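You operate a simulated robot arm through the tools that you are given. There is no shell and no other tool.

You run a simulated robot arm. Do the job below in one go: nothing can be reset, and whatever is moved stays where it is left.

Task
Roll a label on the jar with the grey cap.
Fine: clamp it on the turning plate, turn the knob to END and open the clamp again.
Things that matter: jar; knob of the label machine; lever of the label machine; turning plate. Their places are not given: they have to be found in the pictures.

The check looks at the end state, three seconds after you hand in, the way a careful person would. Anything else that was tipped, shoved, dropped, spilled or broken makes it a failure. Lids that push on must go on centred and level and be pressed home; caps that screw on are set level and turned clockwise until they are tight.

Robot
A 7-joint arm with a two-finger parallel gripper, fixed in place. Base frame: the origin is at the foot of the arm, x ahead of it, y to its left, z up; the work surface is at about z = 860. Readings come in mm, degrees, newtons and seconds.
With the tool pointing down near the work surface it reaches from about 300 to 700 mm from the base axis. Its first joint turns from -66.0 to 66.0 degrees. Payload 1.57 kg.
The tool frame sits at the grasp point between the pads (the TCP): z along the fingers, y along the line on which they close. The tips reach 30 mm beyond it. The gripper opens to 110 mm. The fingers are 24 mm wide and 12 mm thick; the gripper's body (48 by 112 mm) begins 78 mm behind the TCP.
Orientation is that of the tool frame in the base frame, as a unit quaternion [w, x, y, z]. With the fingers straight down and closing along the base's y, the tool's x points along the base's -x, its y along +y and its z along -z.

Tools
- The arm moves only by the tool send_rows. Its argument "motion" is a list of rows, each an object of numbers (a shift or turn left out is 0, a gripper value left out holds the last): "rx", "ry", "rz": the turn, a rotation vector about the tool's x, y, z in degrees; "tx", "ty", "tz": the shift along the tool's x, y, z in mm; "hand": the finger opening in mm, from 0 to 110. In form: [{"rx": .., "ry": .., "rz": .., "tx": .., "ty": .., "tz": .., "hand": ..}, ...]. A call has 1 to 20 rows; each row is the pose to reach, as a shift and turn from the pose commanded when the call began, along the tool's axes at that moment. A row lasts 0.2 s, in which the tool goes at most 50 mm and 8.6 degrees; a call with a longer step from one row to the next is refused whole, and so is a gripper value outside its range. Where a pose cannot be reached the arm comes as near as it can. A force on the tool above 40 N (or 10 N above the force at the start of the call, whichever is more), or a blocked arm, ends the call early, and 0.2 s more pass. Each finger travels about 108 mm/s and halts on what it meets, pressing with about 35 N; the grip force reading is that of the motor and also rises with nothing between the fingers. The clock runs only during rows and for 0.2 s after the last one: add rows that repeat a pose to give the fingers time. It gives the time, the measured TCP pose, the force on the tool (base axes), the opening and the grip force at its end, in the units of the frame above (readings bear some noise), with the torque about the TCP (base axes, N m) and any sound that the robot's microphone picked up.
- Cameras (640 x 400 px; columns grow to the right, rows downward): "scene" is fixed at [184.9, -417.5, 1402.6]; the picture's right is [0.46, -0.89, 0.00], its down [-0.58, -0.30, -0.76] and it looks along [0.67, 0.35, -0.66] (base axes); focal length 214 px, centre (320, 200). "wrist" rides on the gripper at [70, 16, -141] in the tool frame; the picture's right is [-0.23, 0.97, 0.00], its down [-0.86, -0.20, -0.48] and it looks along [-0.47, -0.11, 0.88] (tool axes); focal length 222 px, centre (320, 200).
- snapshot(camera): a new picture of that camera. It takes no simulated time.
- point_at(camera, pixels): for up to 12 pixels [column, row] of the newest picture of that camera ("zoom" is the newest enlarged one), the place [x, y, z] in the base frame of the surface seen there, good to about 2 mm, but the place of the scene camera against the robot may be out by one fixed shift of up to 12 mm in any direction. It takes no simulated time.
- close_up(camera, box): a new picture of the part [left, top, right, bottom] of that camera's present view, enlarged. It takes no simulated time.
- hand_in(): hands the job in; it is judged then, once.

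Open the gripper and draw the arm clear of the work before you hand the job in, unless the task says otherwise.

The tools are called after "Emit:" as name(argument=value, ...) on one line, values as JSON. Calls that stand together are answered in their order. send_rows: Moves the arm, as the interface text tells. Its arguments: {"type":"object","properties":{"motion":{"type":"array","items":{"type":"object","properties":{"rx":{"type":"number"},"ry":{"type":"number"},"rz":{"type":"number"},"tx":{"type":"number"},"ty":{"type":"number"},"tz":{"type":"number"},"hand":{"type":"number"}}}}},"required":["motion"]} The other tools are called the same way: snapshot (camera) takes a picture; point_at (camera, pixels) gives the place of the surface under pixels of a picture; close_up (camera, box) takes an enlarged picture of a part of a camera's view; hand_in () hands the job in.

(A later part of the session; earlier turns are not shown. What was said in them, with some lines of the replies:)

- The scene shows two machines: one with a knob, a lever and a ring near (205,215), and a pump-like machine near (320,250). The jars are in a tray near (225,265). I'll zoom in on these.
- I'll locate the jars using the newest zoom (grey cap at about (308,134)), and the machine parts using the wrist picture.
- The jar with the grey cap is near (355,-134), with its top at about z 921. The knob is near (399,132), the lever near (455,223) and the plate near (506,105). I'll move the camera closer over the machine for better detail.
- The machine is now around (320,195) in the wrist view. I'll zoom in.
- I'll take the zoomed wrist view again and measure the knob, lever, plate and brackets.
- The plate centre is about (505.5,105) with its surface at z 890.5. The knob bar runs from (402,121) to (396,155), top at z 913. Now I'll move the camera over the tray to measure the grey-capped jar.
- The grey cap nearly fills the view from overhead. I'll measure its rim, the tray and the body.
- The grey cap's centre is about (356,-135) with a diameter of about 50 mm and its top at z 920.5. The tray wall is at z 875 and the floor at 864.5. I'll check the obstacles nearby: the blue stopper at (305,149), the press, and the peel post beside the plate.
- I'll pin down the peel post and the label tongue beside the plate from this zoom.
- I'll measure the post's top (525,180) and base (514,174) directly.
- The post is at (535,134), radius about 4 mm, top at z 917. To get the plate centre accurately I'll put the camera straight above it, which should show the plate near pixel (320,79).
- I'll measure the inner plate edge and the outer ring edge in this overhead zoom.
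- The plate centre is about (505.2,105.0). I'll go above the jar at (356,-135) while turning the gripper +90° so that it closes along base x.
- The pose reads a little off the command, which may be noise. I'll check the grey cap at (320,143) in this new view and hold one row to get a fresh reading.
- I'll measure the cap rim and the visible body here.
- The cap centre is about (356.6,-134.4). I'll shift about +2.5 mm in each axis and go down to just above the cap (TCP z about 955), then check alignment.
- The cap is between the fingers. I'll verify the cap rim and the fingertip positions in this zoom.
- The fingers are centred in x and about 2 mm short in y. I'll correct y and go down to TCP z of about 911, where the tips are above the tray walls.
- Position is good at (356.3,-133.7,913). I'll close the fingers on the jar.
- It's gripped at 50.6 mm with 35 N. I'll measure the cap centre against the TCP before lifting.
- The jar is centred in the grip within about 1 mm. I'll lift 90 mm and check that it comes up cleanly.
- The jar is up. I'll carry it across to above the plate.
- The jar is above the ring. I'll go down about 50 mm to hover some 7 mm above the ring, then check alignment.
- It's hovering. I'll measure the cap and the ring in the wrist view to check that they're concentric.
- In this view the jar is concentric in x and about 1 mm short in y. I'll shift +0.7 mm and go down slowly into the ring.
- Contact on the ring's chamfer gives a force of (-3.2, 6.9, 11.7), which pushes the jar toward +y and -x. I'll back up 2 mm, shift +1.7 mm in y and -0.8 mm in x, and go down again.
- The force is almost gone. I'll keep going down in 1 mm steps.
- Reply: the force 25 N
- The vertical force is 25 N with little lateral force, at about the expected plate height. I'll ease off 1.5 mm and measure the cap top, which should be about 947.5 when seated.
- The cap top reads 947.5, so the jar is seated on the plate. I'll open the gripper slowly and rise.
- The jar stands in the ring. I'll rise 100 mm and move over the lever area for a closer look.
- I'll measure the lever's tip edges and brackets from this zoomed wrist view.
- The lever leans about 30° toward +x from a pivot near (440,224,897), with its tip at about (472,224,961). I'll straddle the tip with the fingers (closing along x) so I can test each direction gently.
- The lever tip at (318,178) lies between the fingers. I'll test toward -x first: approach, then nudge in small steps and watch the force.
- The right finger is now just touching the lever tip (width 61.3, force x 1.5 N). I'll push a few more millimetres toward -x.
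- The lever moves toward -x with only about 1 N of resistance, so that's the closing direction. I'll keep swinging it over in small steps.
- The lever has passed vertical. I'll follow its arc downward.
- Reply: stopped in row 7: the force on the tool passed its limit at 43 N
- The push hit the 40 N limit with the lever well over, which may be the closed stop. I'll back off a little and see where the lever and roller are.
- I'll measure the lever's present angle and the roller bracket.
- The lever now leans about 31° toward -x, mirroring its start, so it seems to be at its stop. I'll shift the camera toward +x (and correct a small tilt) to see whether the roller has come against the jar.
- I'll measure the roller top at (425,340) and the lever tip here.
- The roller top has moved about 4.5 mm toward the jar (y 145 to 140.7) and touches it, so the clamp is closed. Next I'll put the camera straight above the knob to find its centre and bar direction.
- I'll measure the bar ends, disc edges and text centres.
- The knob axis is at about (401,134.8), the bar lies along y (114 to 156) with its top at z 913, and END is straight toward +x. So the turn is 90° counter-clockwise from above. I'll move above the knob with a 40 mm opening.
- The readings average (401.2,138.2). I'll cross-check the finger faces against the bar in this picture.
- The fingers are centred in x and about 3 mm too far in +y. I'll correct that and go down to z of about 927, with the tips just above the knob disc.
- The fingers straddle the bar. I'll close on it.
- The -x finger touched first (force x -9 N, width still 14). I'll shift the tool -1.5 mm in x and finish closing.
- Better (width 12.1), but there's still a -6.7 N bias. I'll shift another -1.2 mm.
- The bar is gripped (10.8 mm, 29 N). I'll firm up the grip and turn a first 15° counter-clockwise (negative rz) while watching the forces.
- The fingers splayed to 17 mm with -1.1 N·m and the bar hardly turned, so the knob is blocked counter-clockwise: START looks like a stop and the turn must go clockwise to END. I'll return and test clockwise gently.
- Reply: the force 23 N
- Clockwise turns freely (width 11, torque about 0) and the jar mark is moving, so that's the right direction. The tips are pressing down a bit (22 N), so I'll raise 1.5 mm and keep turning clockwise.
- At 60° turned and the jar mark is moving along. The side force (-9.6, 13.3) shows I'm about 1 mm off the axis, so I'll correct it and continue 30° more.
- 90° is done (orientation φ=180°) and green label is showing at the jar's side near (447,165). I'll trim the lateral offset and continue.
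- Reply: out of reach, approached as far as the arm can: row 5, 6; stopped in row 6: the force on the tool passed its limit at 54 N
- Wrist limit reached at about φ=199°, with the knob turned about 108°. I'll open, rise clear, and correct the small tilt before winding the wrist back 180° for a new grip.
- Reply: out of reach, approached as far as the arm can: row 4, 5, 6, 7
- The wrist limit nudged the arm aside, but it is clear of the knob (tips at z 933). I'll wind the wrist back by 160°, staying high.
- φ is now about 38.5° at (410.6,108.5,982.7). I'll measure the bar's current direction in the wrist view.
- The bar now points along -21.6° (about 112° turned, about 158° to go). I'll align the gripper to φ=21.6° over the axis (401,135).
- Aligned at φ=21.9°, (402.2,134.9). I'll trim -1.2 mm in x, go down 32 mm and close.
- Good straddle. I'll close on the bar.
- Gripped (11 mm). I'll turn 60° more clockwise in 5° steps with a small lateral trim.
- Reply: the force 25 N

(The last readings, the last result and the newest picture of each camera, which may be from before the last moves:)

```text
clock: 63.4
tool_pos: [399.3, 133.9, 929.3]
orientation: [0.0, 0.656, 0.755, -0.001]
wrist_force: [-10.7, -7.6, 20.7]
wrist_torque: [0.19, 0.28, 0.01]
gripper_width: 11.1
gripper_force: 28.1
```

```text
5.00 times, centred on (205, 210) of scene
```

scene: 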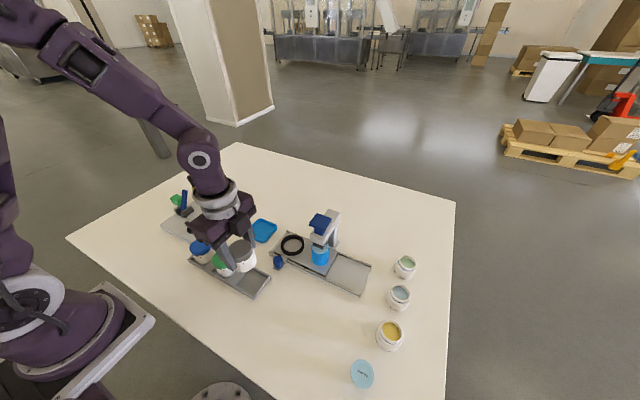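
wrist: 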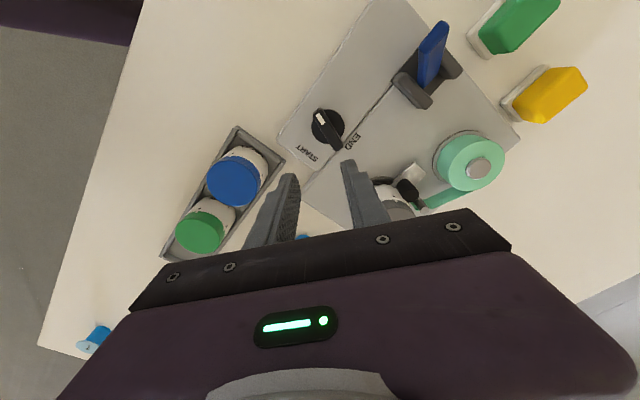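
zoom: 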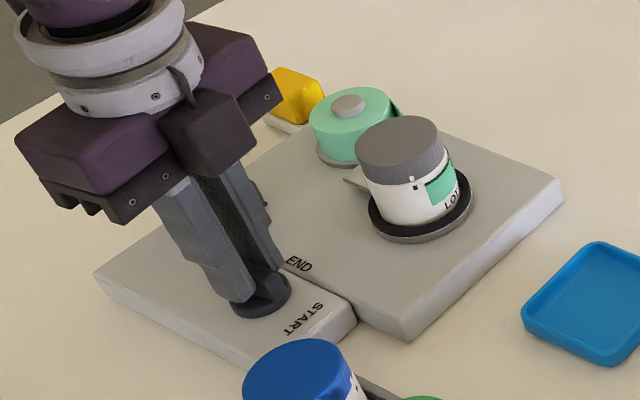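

The label is going on the jar. I'll trim for the forces and turn 60° more.

Emit:
send_rows(motion=[{"tx": -0.5, "ty": -0.9, "tz": -1.3}, {"tx": -0.5, "ty": -0.9, "tz": -1.3, "rz": 5}, {"tx": -0.5, "ty": -0.9, "tz": -1.3, "rz": 10}, {"tx": -0.5, "ty": -0.9, "tz": -1.3, "rz": 15}, {"tx": -0.5, "ty": -0.9, "tz": -1.3, "rz": 20}, {"tx": -0.5, "ty": -0.9, "tz": -1.3, "rz": 25}, {"tx": -0.5, "ty": -0.9, "tz": -1.3, "rz": 30}, {"tx": -0.5, "ty": -0.9, "tz": -1.3, "rz": 35}, {"tx": -0.5, "ty": -0.9, "tz": -1.3, "rz": 40}, {"tx": -0.5, "ty": -0.9, "tz": -1.3, "rz": 45}, {"tx": -0.5, "ty": -0.9, "tz": -1.3, "rz": 50}, {"tx": -0.5, "ty": -0.9, "tz": -1.3, "rz": 55}, {"tx": -0.5, "ty": -0.9, "tz": -1.3, "rz": 60}])

Emit:
close_up(camera="scene", box=[150, 170, 260, 250])

```text
clock: 66.2
tool_pos: [399.8, 134.3, 930.4]
orientation: [0.0, 0.946, 0.325, 0.0]
wrist_force: [-9.7, 5.6, 16.2]
wrist_torque: [-0.01, 0.74, 0.05]
gripper_width: 11.2
gripper_force: 28.6
```

```text
5.00 times, centred on (205, 210) of scene
```

zoom: 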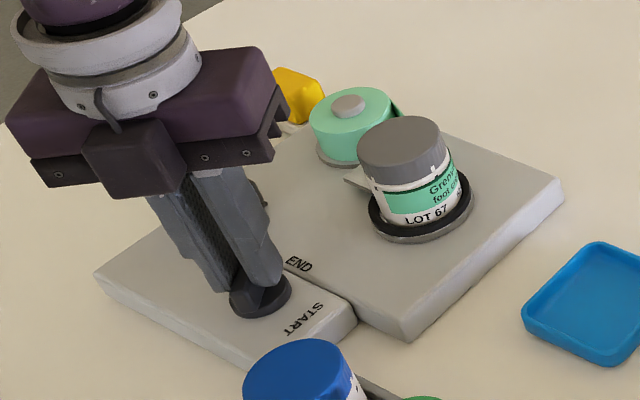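

φ=142°, with about 38° left. I'll trim and turn 38° more, watching for the end stop.

Emit:
send_rows(motion=[{"tx": -0.4, "ty": -0.8, "tz": -1.2}, {"tx": -0.4, "ty": -0.8, "tz": -1.2, "rz": 5}, {"tx": -0.4, "ty": -0.8, "tz": -1.2, "rz": 10}, {"tx": -0.4, "ty": -0.8, "tz": -1.2, "rz": 15}, {"tx": -0.4, "ty": -0.8, "tz": -1.2, "rz": 20}, {"tx": -0.4, "ty": -0.8, "tz": -1.2, "rz": 25}, {"tx": -0.4, "ty": -0.8, "tz": -1.2, "rz": 30}, {"tx": -0.4, "ty": -0.8, "tz": -1.2, "rz": 34}, {"tx": -0.4, "ty": -0.8, "tz": -1.2, "rz": 38}, {"tx": -0.4, "ty": -0.8, "tz": -1.2, "rz": 38}])

Emit:
close_up(camera="wrist", box=[220, 100, 420, 225])

Emit:
close_up(camera="scene", box=[150, 170, 260, 250])

```text
clock: 68.4
tool_pos: [399.5, 135.0, 932.1]
orientation: [0.0, 1.0, 0.001, 0.0]
wrist_force: [1.9, 10.7, -5.6]
wrist_torque: [0.3, 0.1, 0.0]
gripper_width: 11.0
gripper_force: 28.8
```

```text
3.20 times, centred on (320, 162) of wrist
```

zoom: 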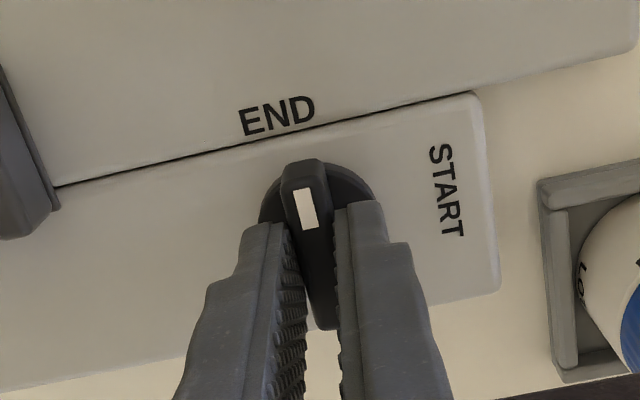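

```text
5.00 times, centred on (205, 210) of scene
```

zoom: 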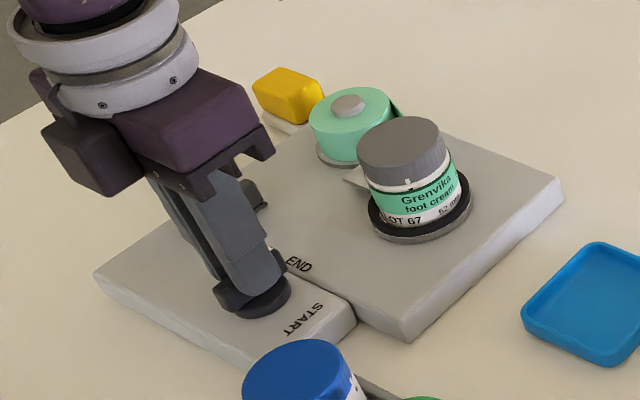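

The pointer faces END but there's no stop torque yet. I'll turn up to 7° more to feel for the end stop.

Emit:
send_rows(motion=[{"ty": -0.5, "rz": 2}, {"ty": -0.5, "rz": 4}, {"ty": -0.5, "rz": 4}])

```text
clock: 69.2
tool_pos: [399.5, 135.9, 932.6]
orientation: [0.001, 0.999, -0.034, 0.001]
wrist_force: [2.3, 7.9, 19.9]
wrist_torque: [0.34, 0.25, 0.8]
gripper_width: 12.0
gripper_force: 29.3
```

The stop is reached at END (0.8 N·m and the fingers starting to splay). I'll relax the twist, open and rise.

Emit:
send_rows(motion=[{"rz": -2}, {"rz": -2.5}, {"rz": -2.5, "hand": 18}, {"rz": -2.5, "hand": 28}, {"rz": -2.5, "hand": 36}, {"rz": -2.5, "hand": 36, "tz": -15}, {"rz": -2.5, "hand": 36, "tz": -40}, {"rz": -2.5, "hand": 36, "tz": -75}, {"rz": -2.5, "hand": 36, "tz": -110}, {"rz": -2.5, "hand": 36, "tz": -110}])

Emit:
snapshot(camera="wrist")

Emit:
close_up(camera="scene", box=[150, 170, 260, 250])

```text
clock: 71.4
tool_pos: [420.4, 110.8, 1023.1]
orientation: [0.0, 1.0, -0.011, -0.001]
wrist_force: [-0.1, 0.3, -0.3]
wrist_torque: [-0.02, 0.01, -0.04]
gripper_width: 35.9
gripper_force: 0.1
out of reach, approached as far as the arm can: row 8, 9, 10
```

```text
taken
```

wrist: 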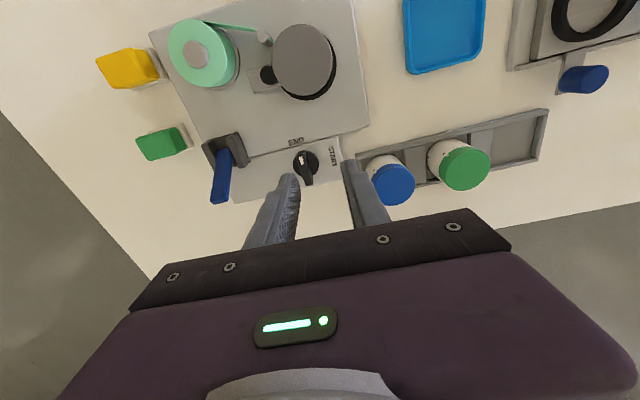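

```text
5.00 times, centred on (205, 210) of scene
```

zoom: 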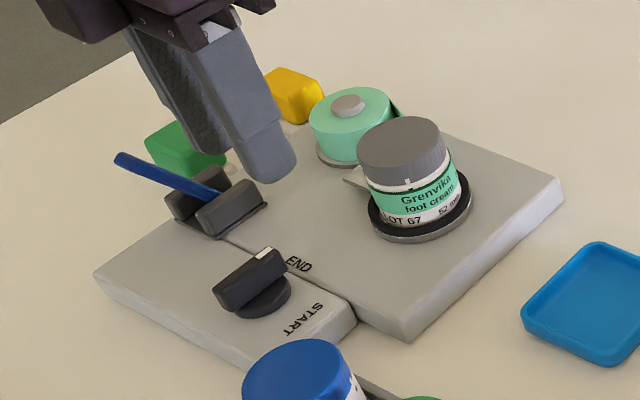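

The knob is at END and the label "Grenvika foot cream" is on the jar. Now I'll wind the wrist back to φ=90° and move above the lever, staying high.

Emit:
send_rows(motion=[{"rz": -8.3, "tz": -5}, {"rz": -16.6, "tz": -15}, {"rz": -24.9, "ty": -10, "tz": -27}, {"rz": -33.2, "ty": -22, "tz": -27}, {"rz": -41.5, "ty": -35, "tz": -27}, {"rz": -49.8, "ty": -48, "tz": -27}, {"rz": -58.1, "ty": -60, "tz": -27}, {"rz": -66.4, "ty": -73, "tz": -27}, {"rz": -74.7, "ty": -86, "tz": -27}, {"rz": -83, "ty": -98, "tz": -27}, {"rz": -91.3, "ty": -112, "tx": -5, "tz": -27, "hand": 60}, {"rz": -91.3, "ty": -112, "tx": -5, "tz": -27, "hand": 60}])

Emit:
snapshot(camera="wrist")

Emit:
close_up(camera="scene", box=[150, 150, 260, 240])

```text
clock: 74.0
tool_pos: [420.0, 223.7, 1051.0]
orientation: [0.0, 0.707, 0.707, 0.0]
wrist_force: [-0.1, 0.5, 0.0]
wrist_torque: [-0.01, -0.02, -0.01]
gripper_width: 59.8
gripper_force: 0.1
```

```text
taken
```

wrist: 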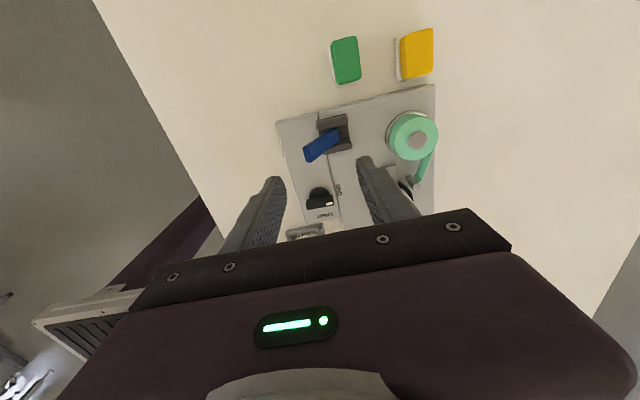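

```text
4.44 times, centred on (205, 195) of scene
```

zoom: 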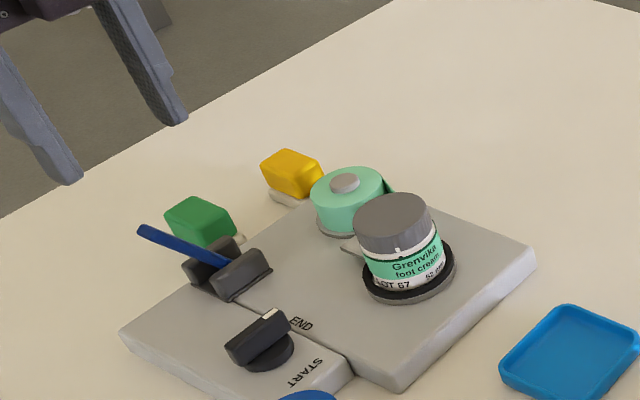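

I'll shift to x=413 so that the lever tip (about x 399–412) sits between the fingers, and go down to z of about 974.

Emit:
send_rows(motion=[{"ty": -7}, {"ty": -7, "tz": 25}, {"ty": -7, "tz": 50}, {"ty": -7, "tz": 76}, {"ty": -7, "tz": 76}])

Emit:
close_up(camera="wrist", box=[230, 110, 430, 235])

```text
clock: 75.2
tool_pos: [414.3, 223.2, 973.2]
orientation: [0.001, 0.708, 0.706, -0.001]
wrist_force: [0.1, 0.3, 0.3]
wrist_torque: [0.01, 0.01, 0.0]
gripper_width: 60.0
gripper_force: 0.1
```

```text
3.20 times, centred on (330, 172) of wrist
```

zoom: 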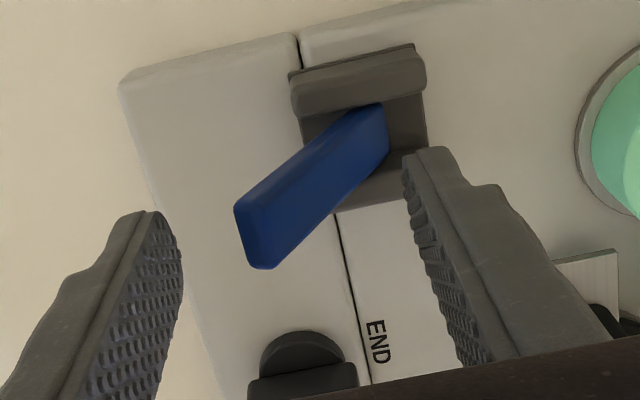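

Straddled. I'll push the lever toward +x to open the clamp, in 4 mm steps.

Emit:
send_rows(motion=[{"ty": 6}, {"ty": 12}, {"ty": 16}, {"ty": 20}, {"ty": 24}, {"ty": 28}, {"ty": 32}, {"ty": 36}, {"ty": 40}, {"ty": 44}, {"ty": 48}, {"ty": 52}, {"ty": 56}, {"ty": 60}, {"ty": 64}, {"ty": 68}])

Emit:
close_up(camera="wrist", box=[230, 110, 430, 235])

Emit:
close_up(camera="scene", box=[150, 150, 260, 240])

```text
clock: 78.6
tool_pos: [482.5, 222.8, 973.8]
orientation: [0.0, 0.708, 0.706, -0.001]
wrist_force: [0.5, 0.1, -0.5]
wrist_torque: [0.02, 0.02, -0.03]
gripper_width: 60.0
gripper_force: 0.0
```

```text
3.20 times, centred on (330, 172) of wrist
```

zoom: 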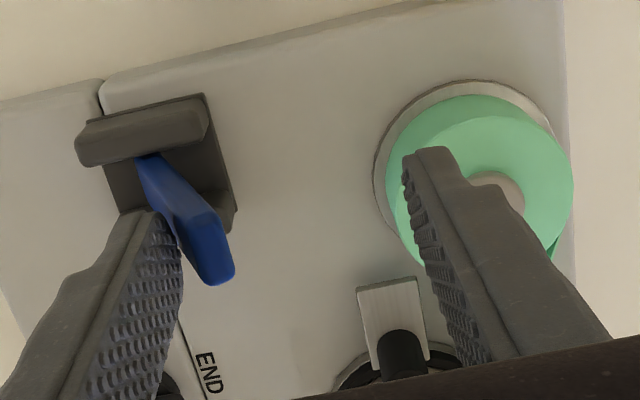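

```text
4.44 times, centred on (205, 195) of scene
```

zoom: 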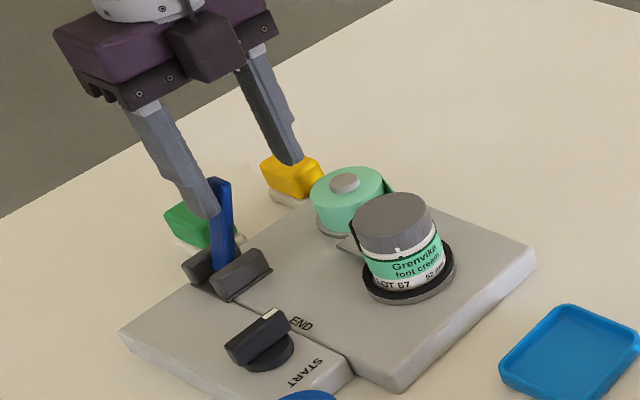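

The lever is past vertical with almost no force. I'll keep going in 2 mm steps to its open stop.

Emit:
send_rows(motion=[{"ty": 2}, {"ty": 4}, {"ty": 6}, {"ty": 8}, {"ty": 10}, {"ty": 11}])

Emit:
close_up(camera="wrist", box=[230, 110, 430, 235])

```text
clock: 80.0
tool_pos: [491.9, 223.0, 974.3]
orientation: [0.0, 0.708, 0.706, -0.001]
wrist_force: [-4.0, 0.5, 1.1]
wrist_torque: [0.05, 0.15, 0.03]
gripper_width: 63.5
gripper_force: 1.9
```

```text
3.20 times, centred on (330, 172) of wrist
```

zoom: 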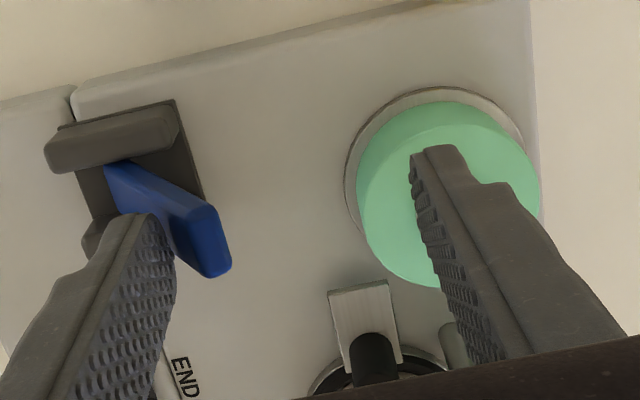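

Resistance is starting (width 63.5, -4 N), so the stop is reached. I'll give 4 mm more to press it firmly home, then back off and rise.

Emit:
send_rows(motion=[{"ty": 2}, {"ty": 4}, {"ty": 4}])

Emit:
send_rows(motion=[{"ty": -5}, {"ty": -12}, {"ty": -14}, {"ty": -14, "tz": -30}, {"ty": -14, "tz": -70}, {"ty": -14, "tz": -110}, {"ty": -14, "tz": -110}])

Emit:
snapshot(camera="wrist")

Emit:
close_up(camera="scene", box=[150, 170, 260, 250])

```text
clock: 80.8
tool_pos: [495.6, 222.7, 974.1]
orientation: [0.0, 0.708, 0.706, -0.001]
wrist_force: [-12.2, -0.4, 2.6]
wrist_torque: [0.0, 0.38, 0.04]
gripper_width: 70.2
gripper_force: 6.0
```

```text
clock: 82.4
tool_pos: [485.9, 223.1, 1085.0]
orientation: [0.0, 0.707, 0.707, 0.0]
wrist_force: [-0.7, 0.5, -0.2]
wrist_torque: [0.0, 0.0, -0.03]
gripper_width: 60.0
gripper_force: 0.0
```

```text
taken
```

wrist: 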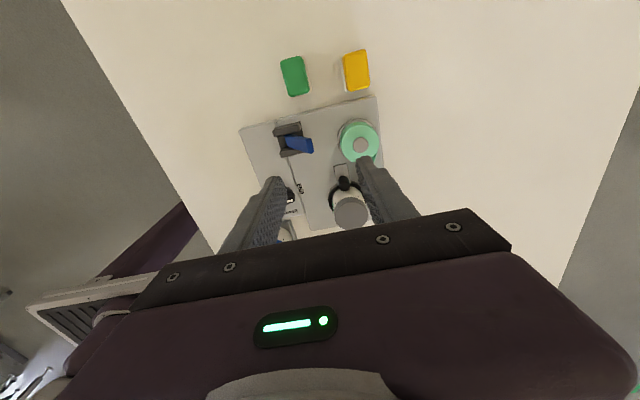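

```text
5.00 times, centred on (205, 210) of scene
```

zoom: 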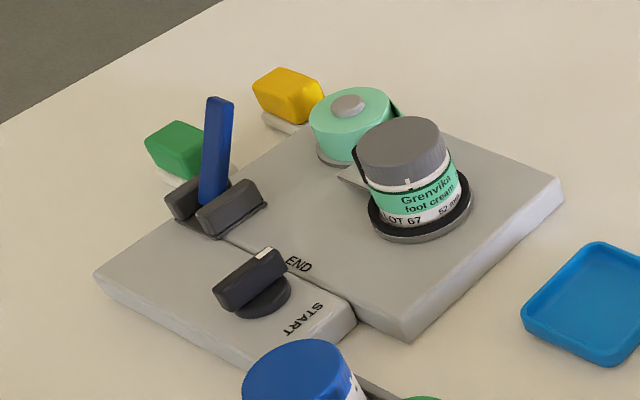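

The lever is back at its original open pose, the label is on and the knob is at END. I'll verify the details: knob direction, lever angle, and roller clear of the jar.

Emit:
close_up(camera="wrist", box=[230, 110, 390, 230])

Emit:
point_at(camera="wrist", pixels=[[344, 182], [309, 143], [311, 149], [350, 207], [292, 194], [340, 168]])

Emit:
snapshot(camera="scene")

Emit:
close_up(camera="scene", box=[180, 190, 250, 245])

```text
3.33 times, centred on (310, 170) of wrist
```

zoom: 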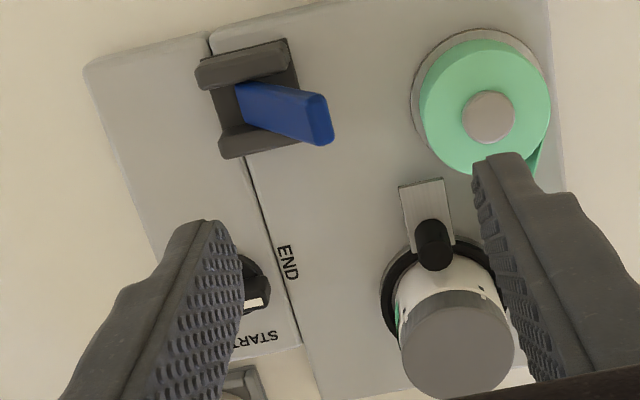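

```text
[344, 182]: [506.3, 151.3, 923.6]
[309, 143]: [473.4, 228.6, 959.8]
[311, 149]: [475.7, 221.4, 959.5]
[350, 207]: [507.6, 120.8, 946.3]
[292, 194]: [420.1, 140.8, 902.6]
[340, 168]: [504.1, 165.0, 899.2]
```

```text
taken
```

scene: 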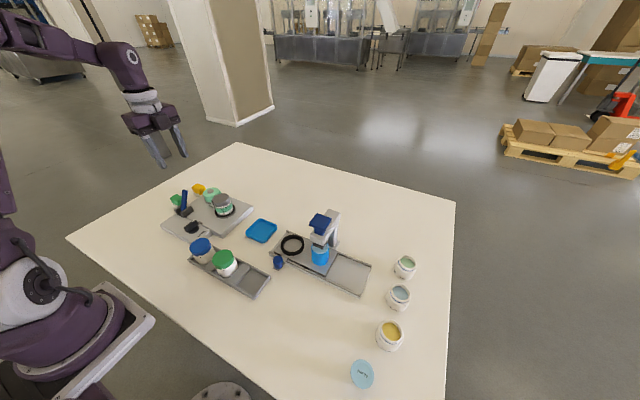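

```text
7.27 times, centred on (215, 218) of scene
```

zoom: 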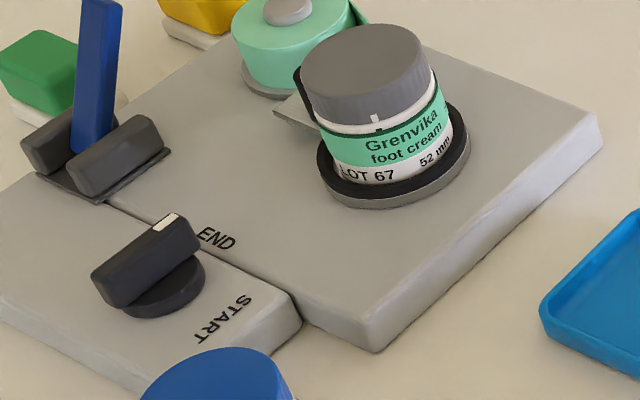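

Everything looks right. I'll measure the knob bar's direction from the scene zoom to confirm it truly points at END (+x).

Emit:
point_at(camera="zoom", pixels=[[172, 220], [105, 270], [140, 245], [375, 60], [430, 40], [320, 70], [360, 92]])

Emit:
send_rows(motion=[{"tx": -30, "ty": -25, "tz": -10}, {"tx": -60, "ty": -50, "tz": -20}, {"tx": -90, "ty": -75, "tz": -20, "hand": 100}, {"tx": -120, "ty": -95, "tz": -20, "hand": 100}, {"tx": -150, "ty": -105, "tz": -20, "hand": 100}, {"tx": -150, "ty": -105, "tz": -20, "hand": 100}])

Emit:
snapshot(camera="wrist")

Emit:
close_up(camera="wrist", box=[260, 30, 440, 150])

```text
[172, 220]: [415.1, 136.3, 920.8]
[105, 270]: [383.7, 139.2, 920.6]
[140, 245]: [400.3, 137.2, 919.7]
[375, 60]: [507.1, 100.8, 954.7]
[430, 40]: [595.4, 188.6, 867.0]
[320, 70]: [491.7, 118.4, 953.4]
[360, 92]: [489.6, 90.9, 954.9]
```

```text
clock: 83.8
tool_pos: [379.4, 72.6, 1104.0]
orientation: [0.001, 0.707, 0.707, -0.001]
wrist_force: [-0.5, -0.6, 0.0]
wrist_torque: [-0.01, 0.0, -0.01]
gripper_width: 99.9
gripper_force: 0.1
```

```text
taken
```

wrist: 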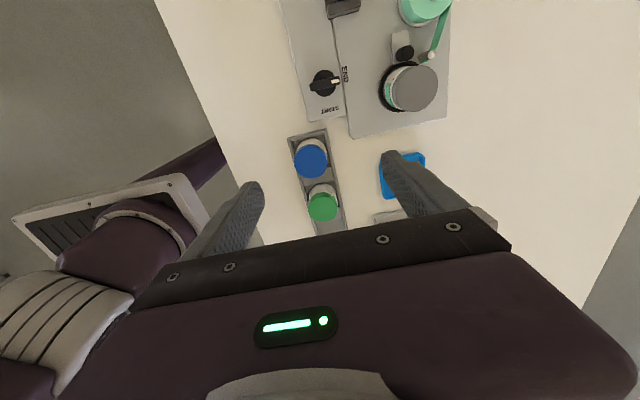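

```text
3.33 times, centred on (350, 90) of wrist
```

zoom: 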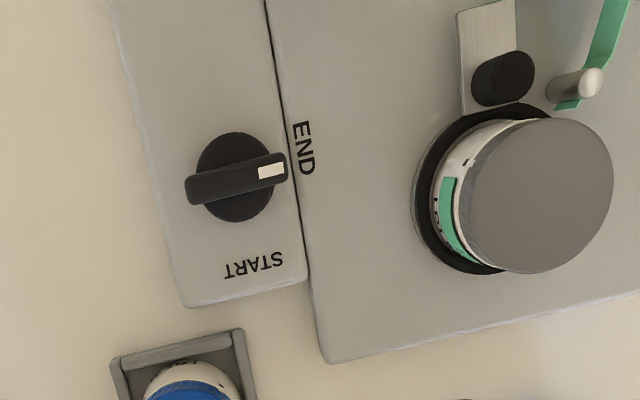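

I'll measure the bar's centreline in this overhead zoom.

Emit:
point_at(camera="zoom", pixels=[[193, 187], [283, 168], [238, 178], [262, 171], [215, 182]])

```text
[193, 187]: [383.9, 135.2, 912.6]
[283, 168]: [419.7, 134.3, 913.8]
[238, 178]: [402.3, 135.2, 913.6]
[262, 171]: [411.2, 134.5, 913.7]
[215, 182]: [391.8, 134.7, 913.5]
```

The bar points along +x within about 1°, which is END. The lever is open, the roller has drawn back, and the labelled jar stands level on the plate. The gripper is open and clear, so I'm handing in.

Emit:
hand_in()

```text
The job is handed in.
```

The jar with the grey cap now has its label on. I clamped it on the turning plate, turned the knob to END and opened the clamp again. I've handed the job in, but no verdict came back.

- **Jar:** it stands in the ring on the turning plate, cap on. The label reads "Grenvika foot cream".
- **Knob:** it would not turn counter-clockwise from START, so I turned it about 270° clockwise. I felt the stop, and the pointer is within about 1° of END.
- **Lever:** it is back at its open position, and the roller has drawn away from the jar.
- **Force limit:** the 40 N limit tripped twice. It reached 43 N when the lever hit its closed stop, and 54 N when the wrist reached its joint limit while turning the knob. I saw no damage or shift from either.
- **Everything else:** nothing else looked moved in the last pictures. The arm is clear of the work with the gripper open.
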